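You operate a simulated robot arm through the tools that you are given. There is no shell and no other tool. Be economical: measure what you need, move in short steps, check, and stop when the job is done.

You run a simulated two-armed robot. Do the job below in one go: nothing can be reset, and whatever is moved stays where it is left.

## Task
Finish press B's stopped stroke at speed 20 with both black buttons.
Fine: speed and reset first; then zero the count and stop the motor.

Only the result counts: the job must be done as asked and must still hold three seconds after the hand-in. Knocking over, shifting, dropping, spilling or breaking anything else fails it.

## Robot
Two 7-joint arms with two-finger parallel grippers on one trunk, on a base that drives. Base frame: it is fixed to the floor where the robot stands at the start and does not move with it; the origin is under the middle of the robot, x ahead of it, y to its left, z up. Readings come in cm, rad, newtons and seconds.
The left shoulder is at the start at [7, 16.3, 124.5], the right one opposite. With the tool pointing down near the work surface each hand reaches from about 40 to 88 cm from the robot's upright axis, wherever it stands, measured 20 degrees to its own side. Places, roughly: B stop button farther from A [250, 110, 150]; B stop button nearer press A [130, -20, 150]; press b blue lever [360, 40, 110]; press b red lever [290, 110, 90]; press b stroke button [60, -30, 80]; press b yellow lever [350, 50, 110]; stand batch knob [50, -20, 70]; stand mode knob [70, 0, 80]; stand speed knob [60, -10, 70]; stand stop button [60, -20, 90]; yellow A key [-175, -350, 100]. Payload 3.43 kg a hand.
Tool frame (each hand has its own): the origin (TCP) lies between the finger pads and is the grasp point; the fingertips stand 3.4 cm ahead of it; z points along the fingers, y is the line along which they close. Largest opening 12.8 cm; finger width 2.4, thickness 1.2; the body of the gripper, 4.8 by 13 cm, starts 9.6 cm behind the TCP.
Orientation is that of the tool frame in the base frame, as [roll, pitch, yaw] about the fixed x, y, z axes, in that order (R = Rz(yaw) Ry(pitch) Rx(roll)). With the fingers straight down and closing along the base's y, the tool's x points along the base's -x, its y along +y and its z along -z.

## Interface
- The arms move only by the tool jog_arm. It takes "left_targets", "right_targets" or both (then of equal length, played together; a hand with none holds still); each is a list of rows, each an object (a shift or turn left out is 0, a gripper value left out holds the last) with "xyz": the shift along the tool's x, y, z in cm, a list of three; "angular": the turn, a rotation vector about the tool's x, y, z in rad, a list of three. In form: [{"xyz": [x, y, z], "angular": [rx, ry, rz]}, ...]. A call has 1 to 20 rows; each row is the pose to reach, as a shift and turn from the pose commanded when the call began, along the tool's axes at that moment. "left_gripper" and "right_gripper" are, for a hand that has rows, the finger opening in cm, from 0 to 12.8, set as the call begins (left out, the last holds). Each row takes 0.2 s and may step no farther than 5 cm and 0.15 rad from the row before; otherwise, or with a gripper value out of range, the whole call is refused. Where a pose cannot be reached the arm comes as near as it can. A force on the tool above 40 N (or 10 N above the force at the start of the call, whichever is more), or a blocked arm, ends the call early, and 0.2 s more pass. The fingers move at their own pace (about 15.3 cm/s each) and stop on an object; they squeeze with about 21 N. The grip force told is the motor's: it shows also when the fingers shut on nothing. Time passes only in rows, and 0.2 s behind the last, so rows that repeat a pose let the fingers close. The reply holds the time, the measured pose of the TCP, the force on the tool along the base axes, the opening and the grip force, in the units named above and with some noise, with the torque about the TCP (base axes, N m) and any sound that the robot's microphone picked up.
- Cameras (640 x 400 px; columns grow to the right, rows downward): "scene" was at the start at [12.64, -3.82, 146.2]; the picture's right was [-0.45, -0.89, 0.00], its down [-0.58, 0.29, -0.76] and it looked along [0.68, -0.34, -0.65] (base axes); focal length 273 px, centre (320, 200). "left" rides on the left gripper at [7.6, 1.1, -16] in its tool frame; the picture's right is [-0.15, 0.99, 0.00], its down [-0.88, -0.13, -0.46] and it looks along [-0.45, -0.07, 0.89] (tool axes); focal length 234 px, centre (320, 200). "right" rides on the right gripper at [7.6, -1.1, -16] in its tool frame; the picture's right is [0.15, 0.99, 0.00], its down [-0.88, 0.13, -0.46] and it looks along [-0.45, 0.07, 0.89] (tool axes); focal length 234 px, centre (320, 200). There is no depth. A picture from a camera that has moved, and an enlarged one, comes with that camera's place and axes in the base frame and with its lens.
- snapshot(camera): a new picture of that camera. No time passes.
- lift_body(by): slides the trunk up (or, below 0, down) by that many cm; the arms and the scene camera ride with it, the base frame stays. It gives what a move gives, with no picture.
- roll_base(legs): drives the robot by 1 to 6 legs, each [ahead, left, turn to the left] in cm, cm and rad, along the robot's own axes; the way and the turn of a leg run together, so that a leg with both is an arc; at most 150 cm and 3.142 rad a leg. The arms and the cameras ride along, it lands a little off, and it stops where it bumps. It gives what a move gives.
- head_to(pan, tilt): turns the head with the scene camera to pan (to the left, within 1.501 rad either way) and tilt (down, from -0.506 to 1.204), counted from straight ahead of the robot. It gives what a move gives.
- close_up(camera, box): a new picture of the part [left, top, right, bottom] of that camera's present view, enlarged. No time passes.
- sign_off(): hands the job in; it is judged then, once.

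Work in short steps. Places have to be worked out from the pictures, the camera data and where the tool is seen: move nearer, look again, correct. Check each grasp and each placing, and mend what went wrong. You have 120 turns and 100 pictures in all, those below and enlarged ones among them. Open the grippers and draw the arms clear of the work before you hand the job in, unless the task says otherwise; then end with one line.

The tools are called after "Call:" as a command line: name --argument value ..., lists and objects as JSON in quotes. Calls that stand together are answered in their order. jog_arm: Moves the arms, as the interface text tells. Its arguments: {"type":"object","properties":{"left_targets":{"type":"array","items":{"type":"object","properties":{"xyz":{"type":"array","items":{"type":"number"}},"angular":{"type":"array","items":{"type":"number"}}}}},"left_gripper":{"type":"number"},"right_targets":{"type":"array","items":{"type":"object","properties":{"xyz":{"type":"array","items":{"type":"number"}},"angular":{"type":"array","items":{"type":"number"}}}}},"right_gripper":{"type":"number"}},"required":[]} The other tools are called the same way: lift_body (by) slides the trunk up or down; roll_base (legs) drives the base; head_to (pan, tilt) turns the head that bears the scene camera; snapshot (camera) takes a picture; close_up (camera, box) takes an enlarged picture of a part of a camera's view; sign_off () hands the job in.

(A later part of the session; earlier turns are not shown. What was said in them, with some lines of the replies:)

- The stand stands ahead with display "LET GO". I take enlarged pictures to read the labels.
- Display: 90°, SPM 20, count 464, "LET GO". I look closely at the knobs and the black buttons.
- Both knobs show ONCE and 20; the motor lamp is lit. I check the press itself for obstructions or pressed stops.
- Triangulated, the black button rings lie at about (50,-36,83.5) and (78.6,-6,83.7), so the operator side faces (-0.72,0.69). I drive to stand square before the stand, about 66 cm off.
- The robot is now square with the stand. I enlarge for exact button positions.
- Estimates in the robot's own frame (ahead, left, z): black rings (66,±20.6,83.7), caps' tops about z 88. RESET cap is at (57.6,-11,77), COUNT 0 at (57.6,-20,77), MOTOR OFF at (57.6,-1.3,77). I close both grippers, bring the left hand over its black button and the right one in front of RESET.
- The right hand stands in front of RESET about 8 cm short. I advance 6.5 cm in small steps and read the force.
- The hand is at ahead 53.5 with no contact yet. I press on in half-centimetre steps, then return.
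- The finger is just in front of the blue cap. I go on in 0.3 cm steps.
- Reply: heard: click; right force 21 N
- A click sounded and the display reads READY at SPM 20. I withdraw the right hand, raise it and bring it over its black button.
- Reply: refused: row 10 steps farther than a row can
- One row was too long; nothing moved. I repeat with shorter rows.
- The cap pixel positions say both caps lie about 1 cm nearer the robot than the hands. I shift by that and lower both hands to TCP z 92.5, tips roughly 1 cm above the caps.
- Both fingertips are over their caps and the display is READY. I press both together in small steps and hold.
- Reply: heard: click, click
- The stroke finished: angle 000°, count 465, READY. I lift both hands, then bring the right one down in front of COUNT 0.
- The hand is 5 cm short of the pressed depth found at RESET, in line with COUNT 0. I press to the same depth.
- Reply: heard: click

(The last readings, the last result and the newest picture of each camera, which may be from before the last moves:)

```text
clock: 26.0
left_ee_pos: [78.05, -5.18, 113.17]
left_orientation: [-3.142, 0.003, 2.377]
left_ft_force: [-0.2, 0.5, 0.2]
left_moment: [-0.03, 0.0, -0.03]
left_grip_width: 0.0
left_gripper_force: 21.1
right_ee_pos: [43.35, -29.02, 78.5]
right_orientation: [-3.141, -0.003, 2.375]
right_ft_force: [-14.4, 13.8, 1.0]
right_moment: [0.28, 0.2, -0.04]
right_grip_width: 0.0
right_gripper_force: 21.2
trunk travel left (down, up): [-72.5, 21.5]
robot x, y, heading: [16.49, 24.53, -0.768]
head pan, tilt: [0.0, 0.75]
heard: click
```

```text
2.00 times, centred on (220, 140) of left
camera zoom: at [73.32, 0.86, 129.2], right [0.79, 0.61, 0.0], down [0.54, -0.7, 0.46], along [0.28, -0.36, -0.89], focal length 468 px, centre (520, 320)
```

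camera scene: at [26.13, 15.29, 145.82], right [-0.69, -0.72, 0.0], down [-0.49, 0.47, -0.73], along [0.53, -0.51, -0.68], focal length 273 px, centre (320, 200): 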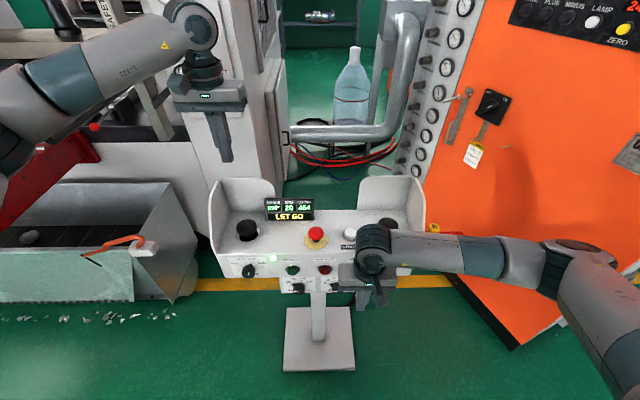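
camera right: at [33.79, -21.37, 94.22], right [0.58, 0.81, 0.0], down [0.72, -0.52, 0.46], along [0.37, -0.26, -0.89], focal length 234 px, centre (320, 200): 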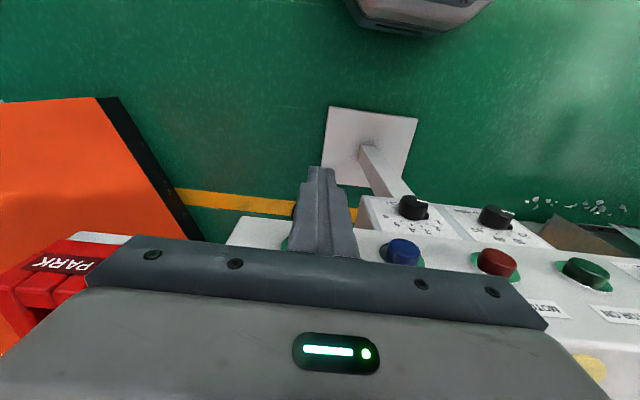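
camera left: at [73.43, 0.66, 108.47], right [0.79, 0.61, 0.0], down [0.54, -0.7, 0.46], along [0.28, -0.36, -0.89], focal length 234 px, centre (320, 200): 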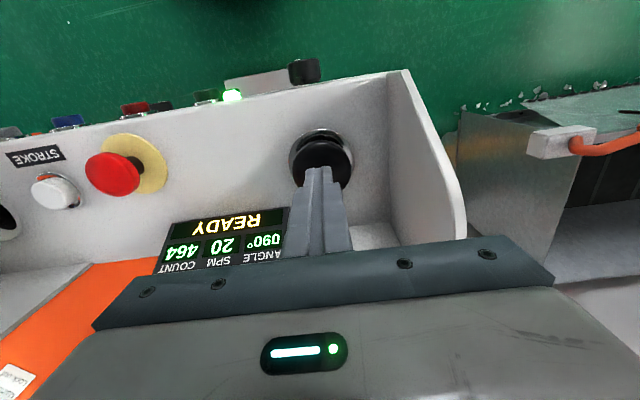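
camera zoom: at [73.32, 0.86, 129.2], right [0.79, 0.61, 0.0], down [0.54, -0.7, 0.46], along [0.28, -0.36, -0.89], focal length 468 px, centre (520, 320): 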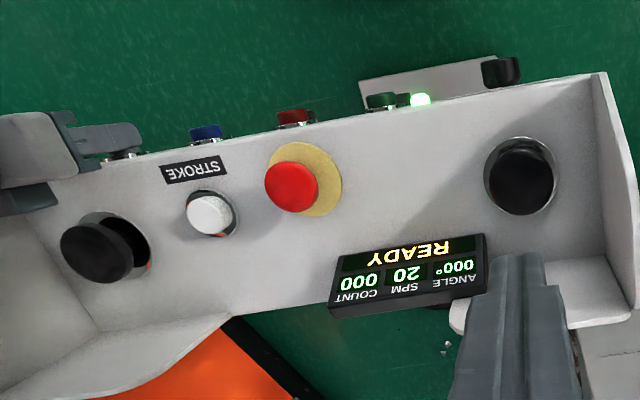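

Count reads 000. I back off, slide sideways 18.6 cm to MOTOR OFF, staying 5 cm in front of the face.

Call:
jog_arm --right_targets '[{"xyz": [2, 0, 0]}, {"xyz": [5, 0, 0]}, {"xyz": [5, 4.6, 0]}, {"xyz": [5, 9.3, 0]}, {"xyz": [5, 14, 0]}, {"xyz": [5, 18.6, 0]}, {"xyz": [5, 18.6, 0]}]'

Call:
close_up --camera "left" --box '[60, 40, 380, 240]'

Call:
snapshot --camera "right"

```text
clock: 27.6
left_ee_pos: [78.1, -5.44, 113.08]
left_orientation: [3.14, -0.001, 2.379]
left_ft_force: [0.2, 0.5, -0.1]
left_moment: [0.03, 0.01, -0.01]
left_grip_width: 0.01
left_gripper_force: 20.8
right_ee_pos: [53.15, -12.51, 78.55]
right_orientation: [3.14, 0.0, 2.374]
right_ft_force: [-0.6, 0.3, 0.2]
right_moment: [-0.01, 0.0, 0.02]
right_grip_width: 0.01
right_gripper_force: 20.7
trunk travel left (down, up): [-72.5, 21.5]
robot x, y, heading: [16.6, 24.54, -0.765]
head pan, tilt: [0.0, 0.75]
```

```text
2.00 times, centred on (220, 140) of left
camera zoom: at [73.38, 0.63, 129.14], right [0.79, 0.61, 0.0], down [0.54, -0.7, 0.46], along [0.28, -0.36, -0.89], focal length 468 px, centre (520, 320)
```

zoom: 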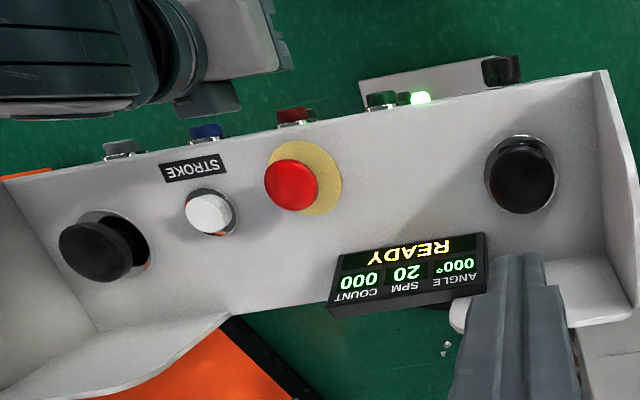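

```text
57 pictures are left
camera right: at [46.9, -8.12, 94.38], right [0.58, 0.81, 0.0], down [0.72, -0.52, 0.46], along [0.37, -0.26, -0.89], focal length 234 px, centre (320, 200)
```

right: 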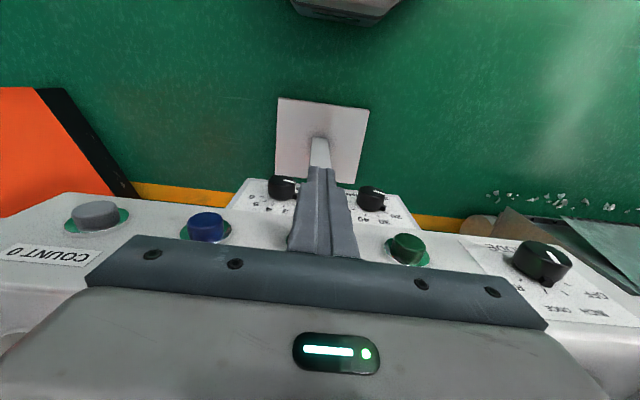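

The finger stands midway between RESET and MOTOR ON, in line with MOTOR OFF as it was at COUNT 0. I press.

Call:
jog_arm --right_targets '[{"xyz": [-2, 0, 0]}, {"xyz": [-3, 0, 0]}, {"xyz": [-3.6, 0, 0]}, {"xyz": [-3.9, 0, 0]}, {"xyz": [-4.2, 0, 0]}, {"xyz": [-4.5, 0, 0]}, {"xyz": [-4.7, 0, 0]}]'

Call:
close_up --camera "left" --box '[60, 40, 380, 240]'

```text
clock: 29.2
left_ee_pos: [77.91, -5.29, 113.25]
left_orientation: [-3.141, 0.003, 2.377]
left_ft_force: [0.4, 0.0, -1.1]
left_moment: [-0.02, 0.0, 0.01]
left_grip_width: 0.0
left_gripper_force: 21.4
right_ee_pos: [56.27, -15.39, 78.61]
right_orientation: [3.141, -0.003, 2.376]
right_ft_force: [-18.6, 14.3, 3.4]
right_moment: [0.34, 0.31, -0.06]
right_grip_width: 0.0
right_gripper_force: 20.6
trunk travel left (down, up): [-72.5, 21.5]
robot x, y, heading: [16.33, 24.8, -0.767]
head pan, tilt: [0.0, 0.75]
heard: click
```

```text
2.00 times, centred on (220, 140) of left
camera zoom: at [73.25, 0.91, 129.24], right [0.79, 0.61, 0.0], down [0.54, -0.7, 0.46], along [0.28, -0.36, -0.89], focal length 468 px, centre (520, 320)
```

zoom: 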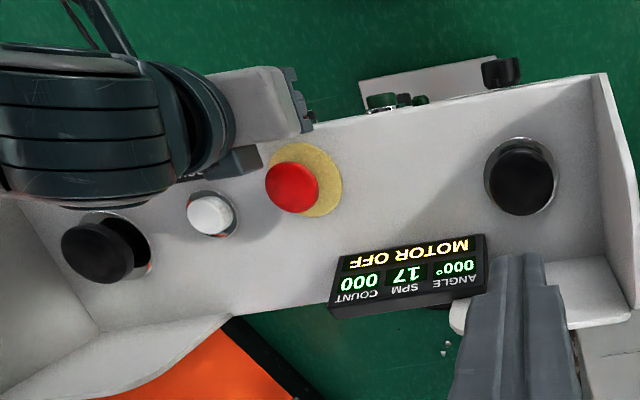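

MOTOR OFF shows and the speed is running down. I withdraw the right hand, raise it and back off, then open both grippers.

Call:
jog_arm --right_targets '[{"xyz": [2, 0, 0]}, {"xyz": [5, 0, 0]}, {"xyz": [7, -4, 0]}, {"xyz": [7, -6, -4.5]}, {"xyz": [7, -8, -9]}, {"xyz": [7, -10, -13.5]}, {"xyz": [7, -12, -18]}, {"xyz": [7, -14, -22]}, {"xyz": [7, -17, -26]}, {"xyz": [7, -20, -30]}, {"xyz": [7, -24, -32]}]'

Call:
jog_arm --left_gripper 12.8 --right_gripper 12.8 --left_targets '[{"xyz": [4, 0, -2]}, {"xyz": [8, 0, -3]}, {"xyz": [12, 0, -3]}, {"xyz": [12, 0, -3]}, {"xyz": [12, 0, -3]}]' --right_targets '[{"xyz": [0, -2, 0]}, {"xyz": [0, -4, 0]}, {"xyz": [0, -4, 0]}, {"xyz": [0, -4, 0]}, {"xyz": [0, -4, 0]}]'

Call:
close_up --camera "scene" --box '[200, 165, 440, 315]'

Call:
snapshot --camera "scene"

```text
clock: 31.6
left_ee_pos: [78.1, -5.52, 113.11]
left_orientation: [3.139, 0.001, 2.377]
left_ft_force: [-0.4, 0.5, -0.2]
left_moment: [-0.01, -0.05, 0.0]
left_grip_width: 0.0
left_gripper_force: 21.2
right_ee_pos: [34.56, -28.46, 110.27]
right_orientation: [3.139, 0.0, 2.376]
right_ft_force: [-0.5, -0.4, -0.2]
right_moment: [0.06, -0.03, 0.01]
right_grip_width: 0.01
right_gripper_force: 21.0
trunk travel left (down, up): [-72.5, 21.5]
robot x, y, heading: [16.46, 24.33, -0.766]
head pan, tilt: [0.0, 0.75]
```

```text
clock: 32.8
left_ee_pos: [69.27, 2.57, 116.21]
left_orientation: [-3.141, 0.0, 2.377]
left_ft_force: [-0.4, 0.1, -0.5]
left_moment: [0.02, 0.01, -0.02]
left_grip_width: 12.82
left_gripper_force: 0.0
right_ee_pos: [32.07, -31.33, 110.23]
right_orientation: [-3.141, -0.001, 2.373]
right_ft_force: [-0.2, 1.5, -0.1]
right_moment: [-0.02, -0.01, 0.02]
right_grip_width: 12.8
right_gripper_force: 0.0
trunk travel left (down, up): [-72.5, 21.5]
robot x, y, heading: [16.35, 24.28, -0.768]
head pan, tilt: [0.0, 0.75]
```

```text
2.67 times, centred on (320, 240) of scene
camera zoom: at [26.08, 15.29, 145.81], right [-0.69, -0.72, 0.0], down [-0.49, 0.47, -0.73], along [0.53, -0.51, -0.68], focal length 727 px, centre (320, 93)
```

zoom: 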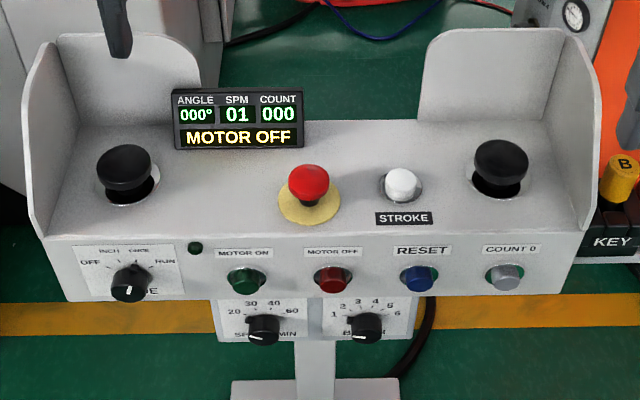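

```text
54 pictures are left
camera scene: at [26.08, 15.29, 145.81], right [-0.69, -0.72, 0.0], down [-0.49, 0.47, -0.73], along [0.53, -0.51, -0.68], focal length 273 px, centre (320, 200)
```

scene: 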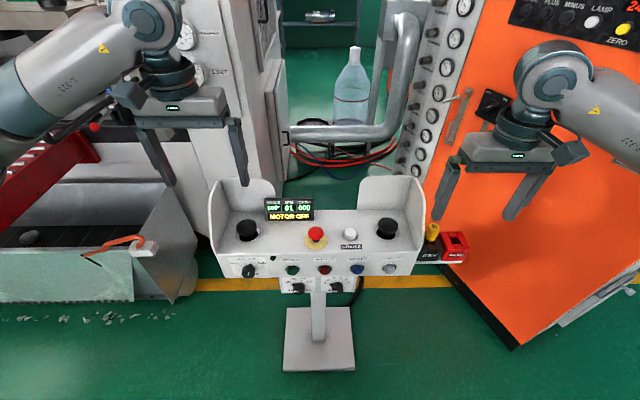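

The display shows 000°, count 000 and MOTOR OFF; the lamp is dark, the knobs are unchanged and the hands are clear and open. I hand in.

Call:
sign_off

```text
The job is handed in.
```

Press B's stopped stroke is finished at speed 20 with both black buttons (speed was already at 20, reset pressed first); the display then read 000°, the count is zeroed and the motor is off.
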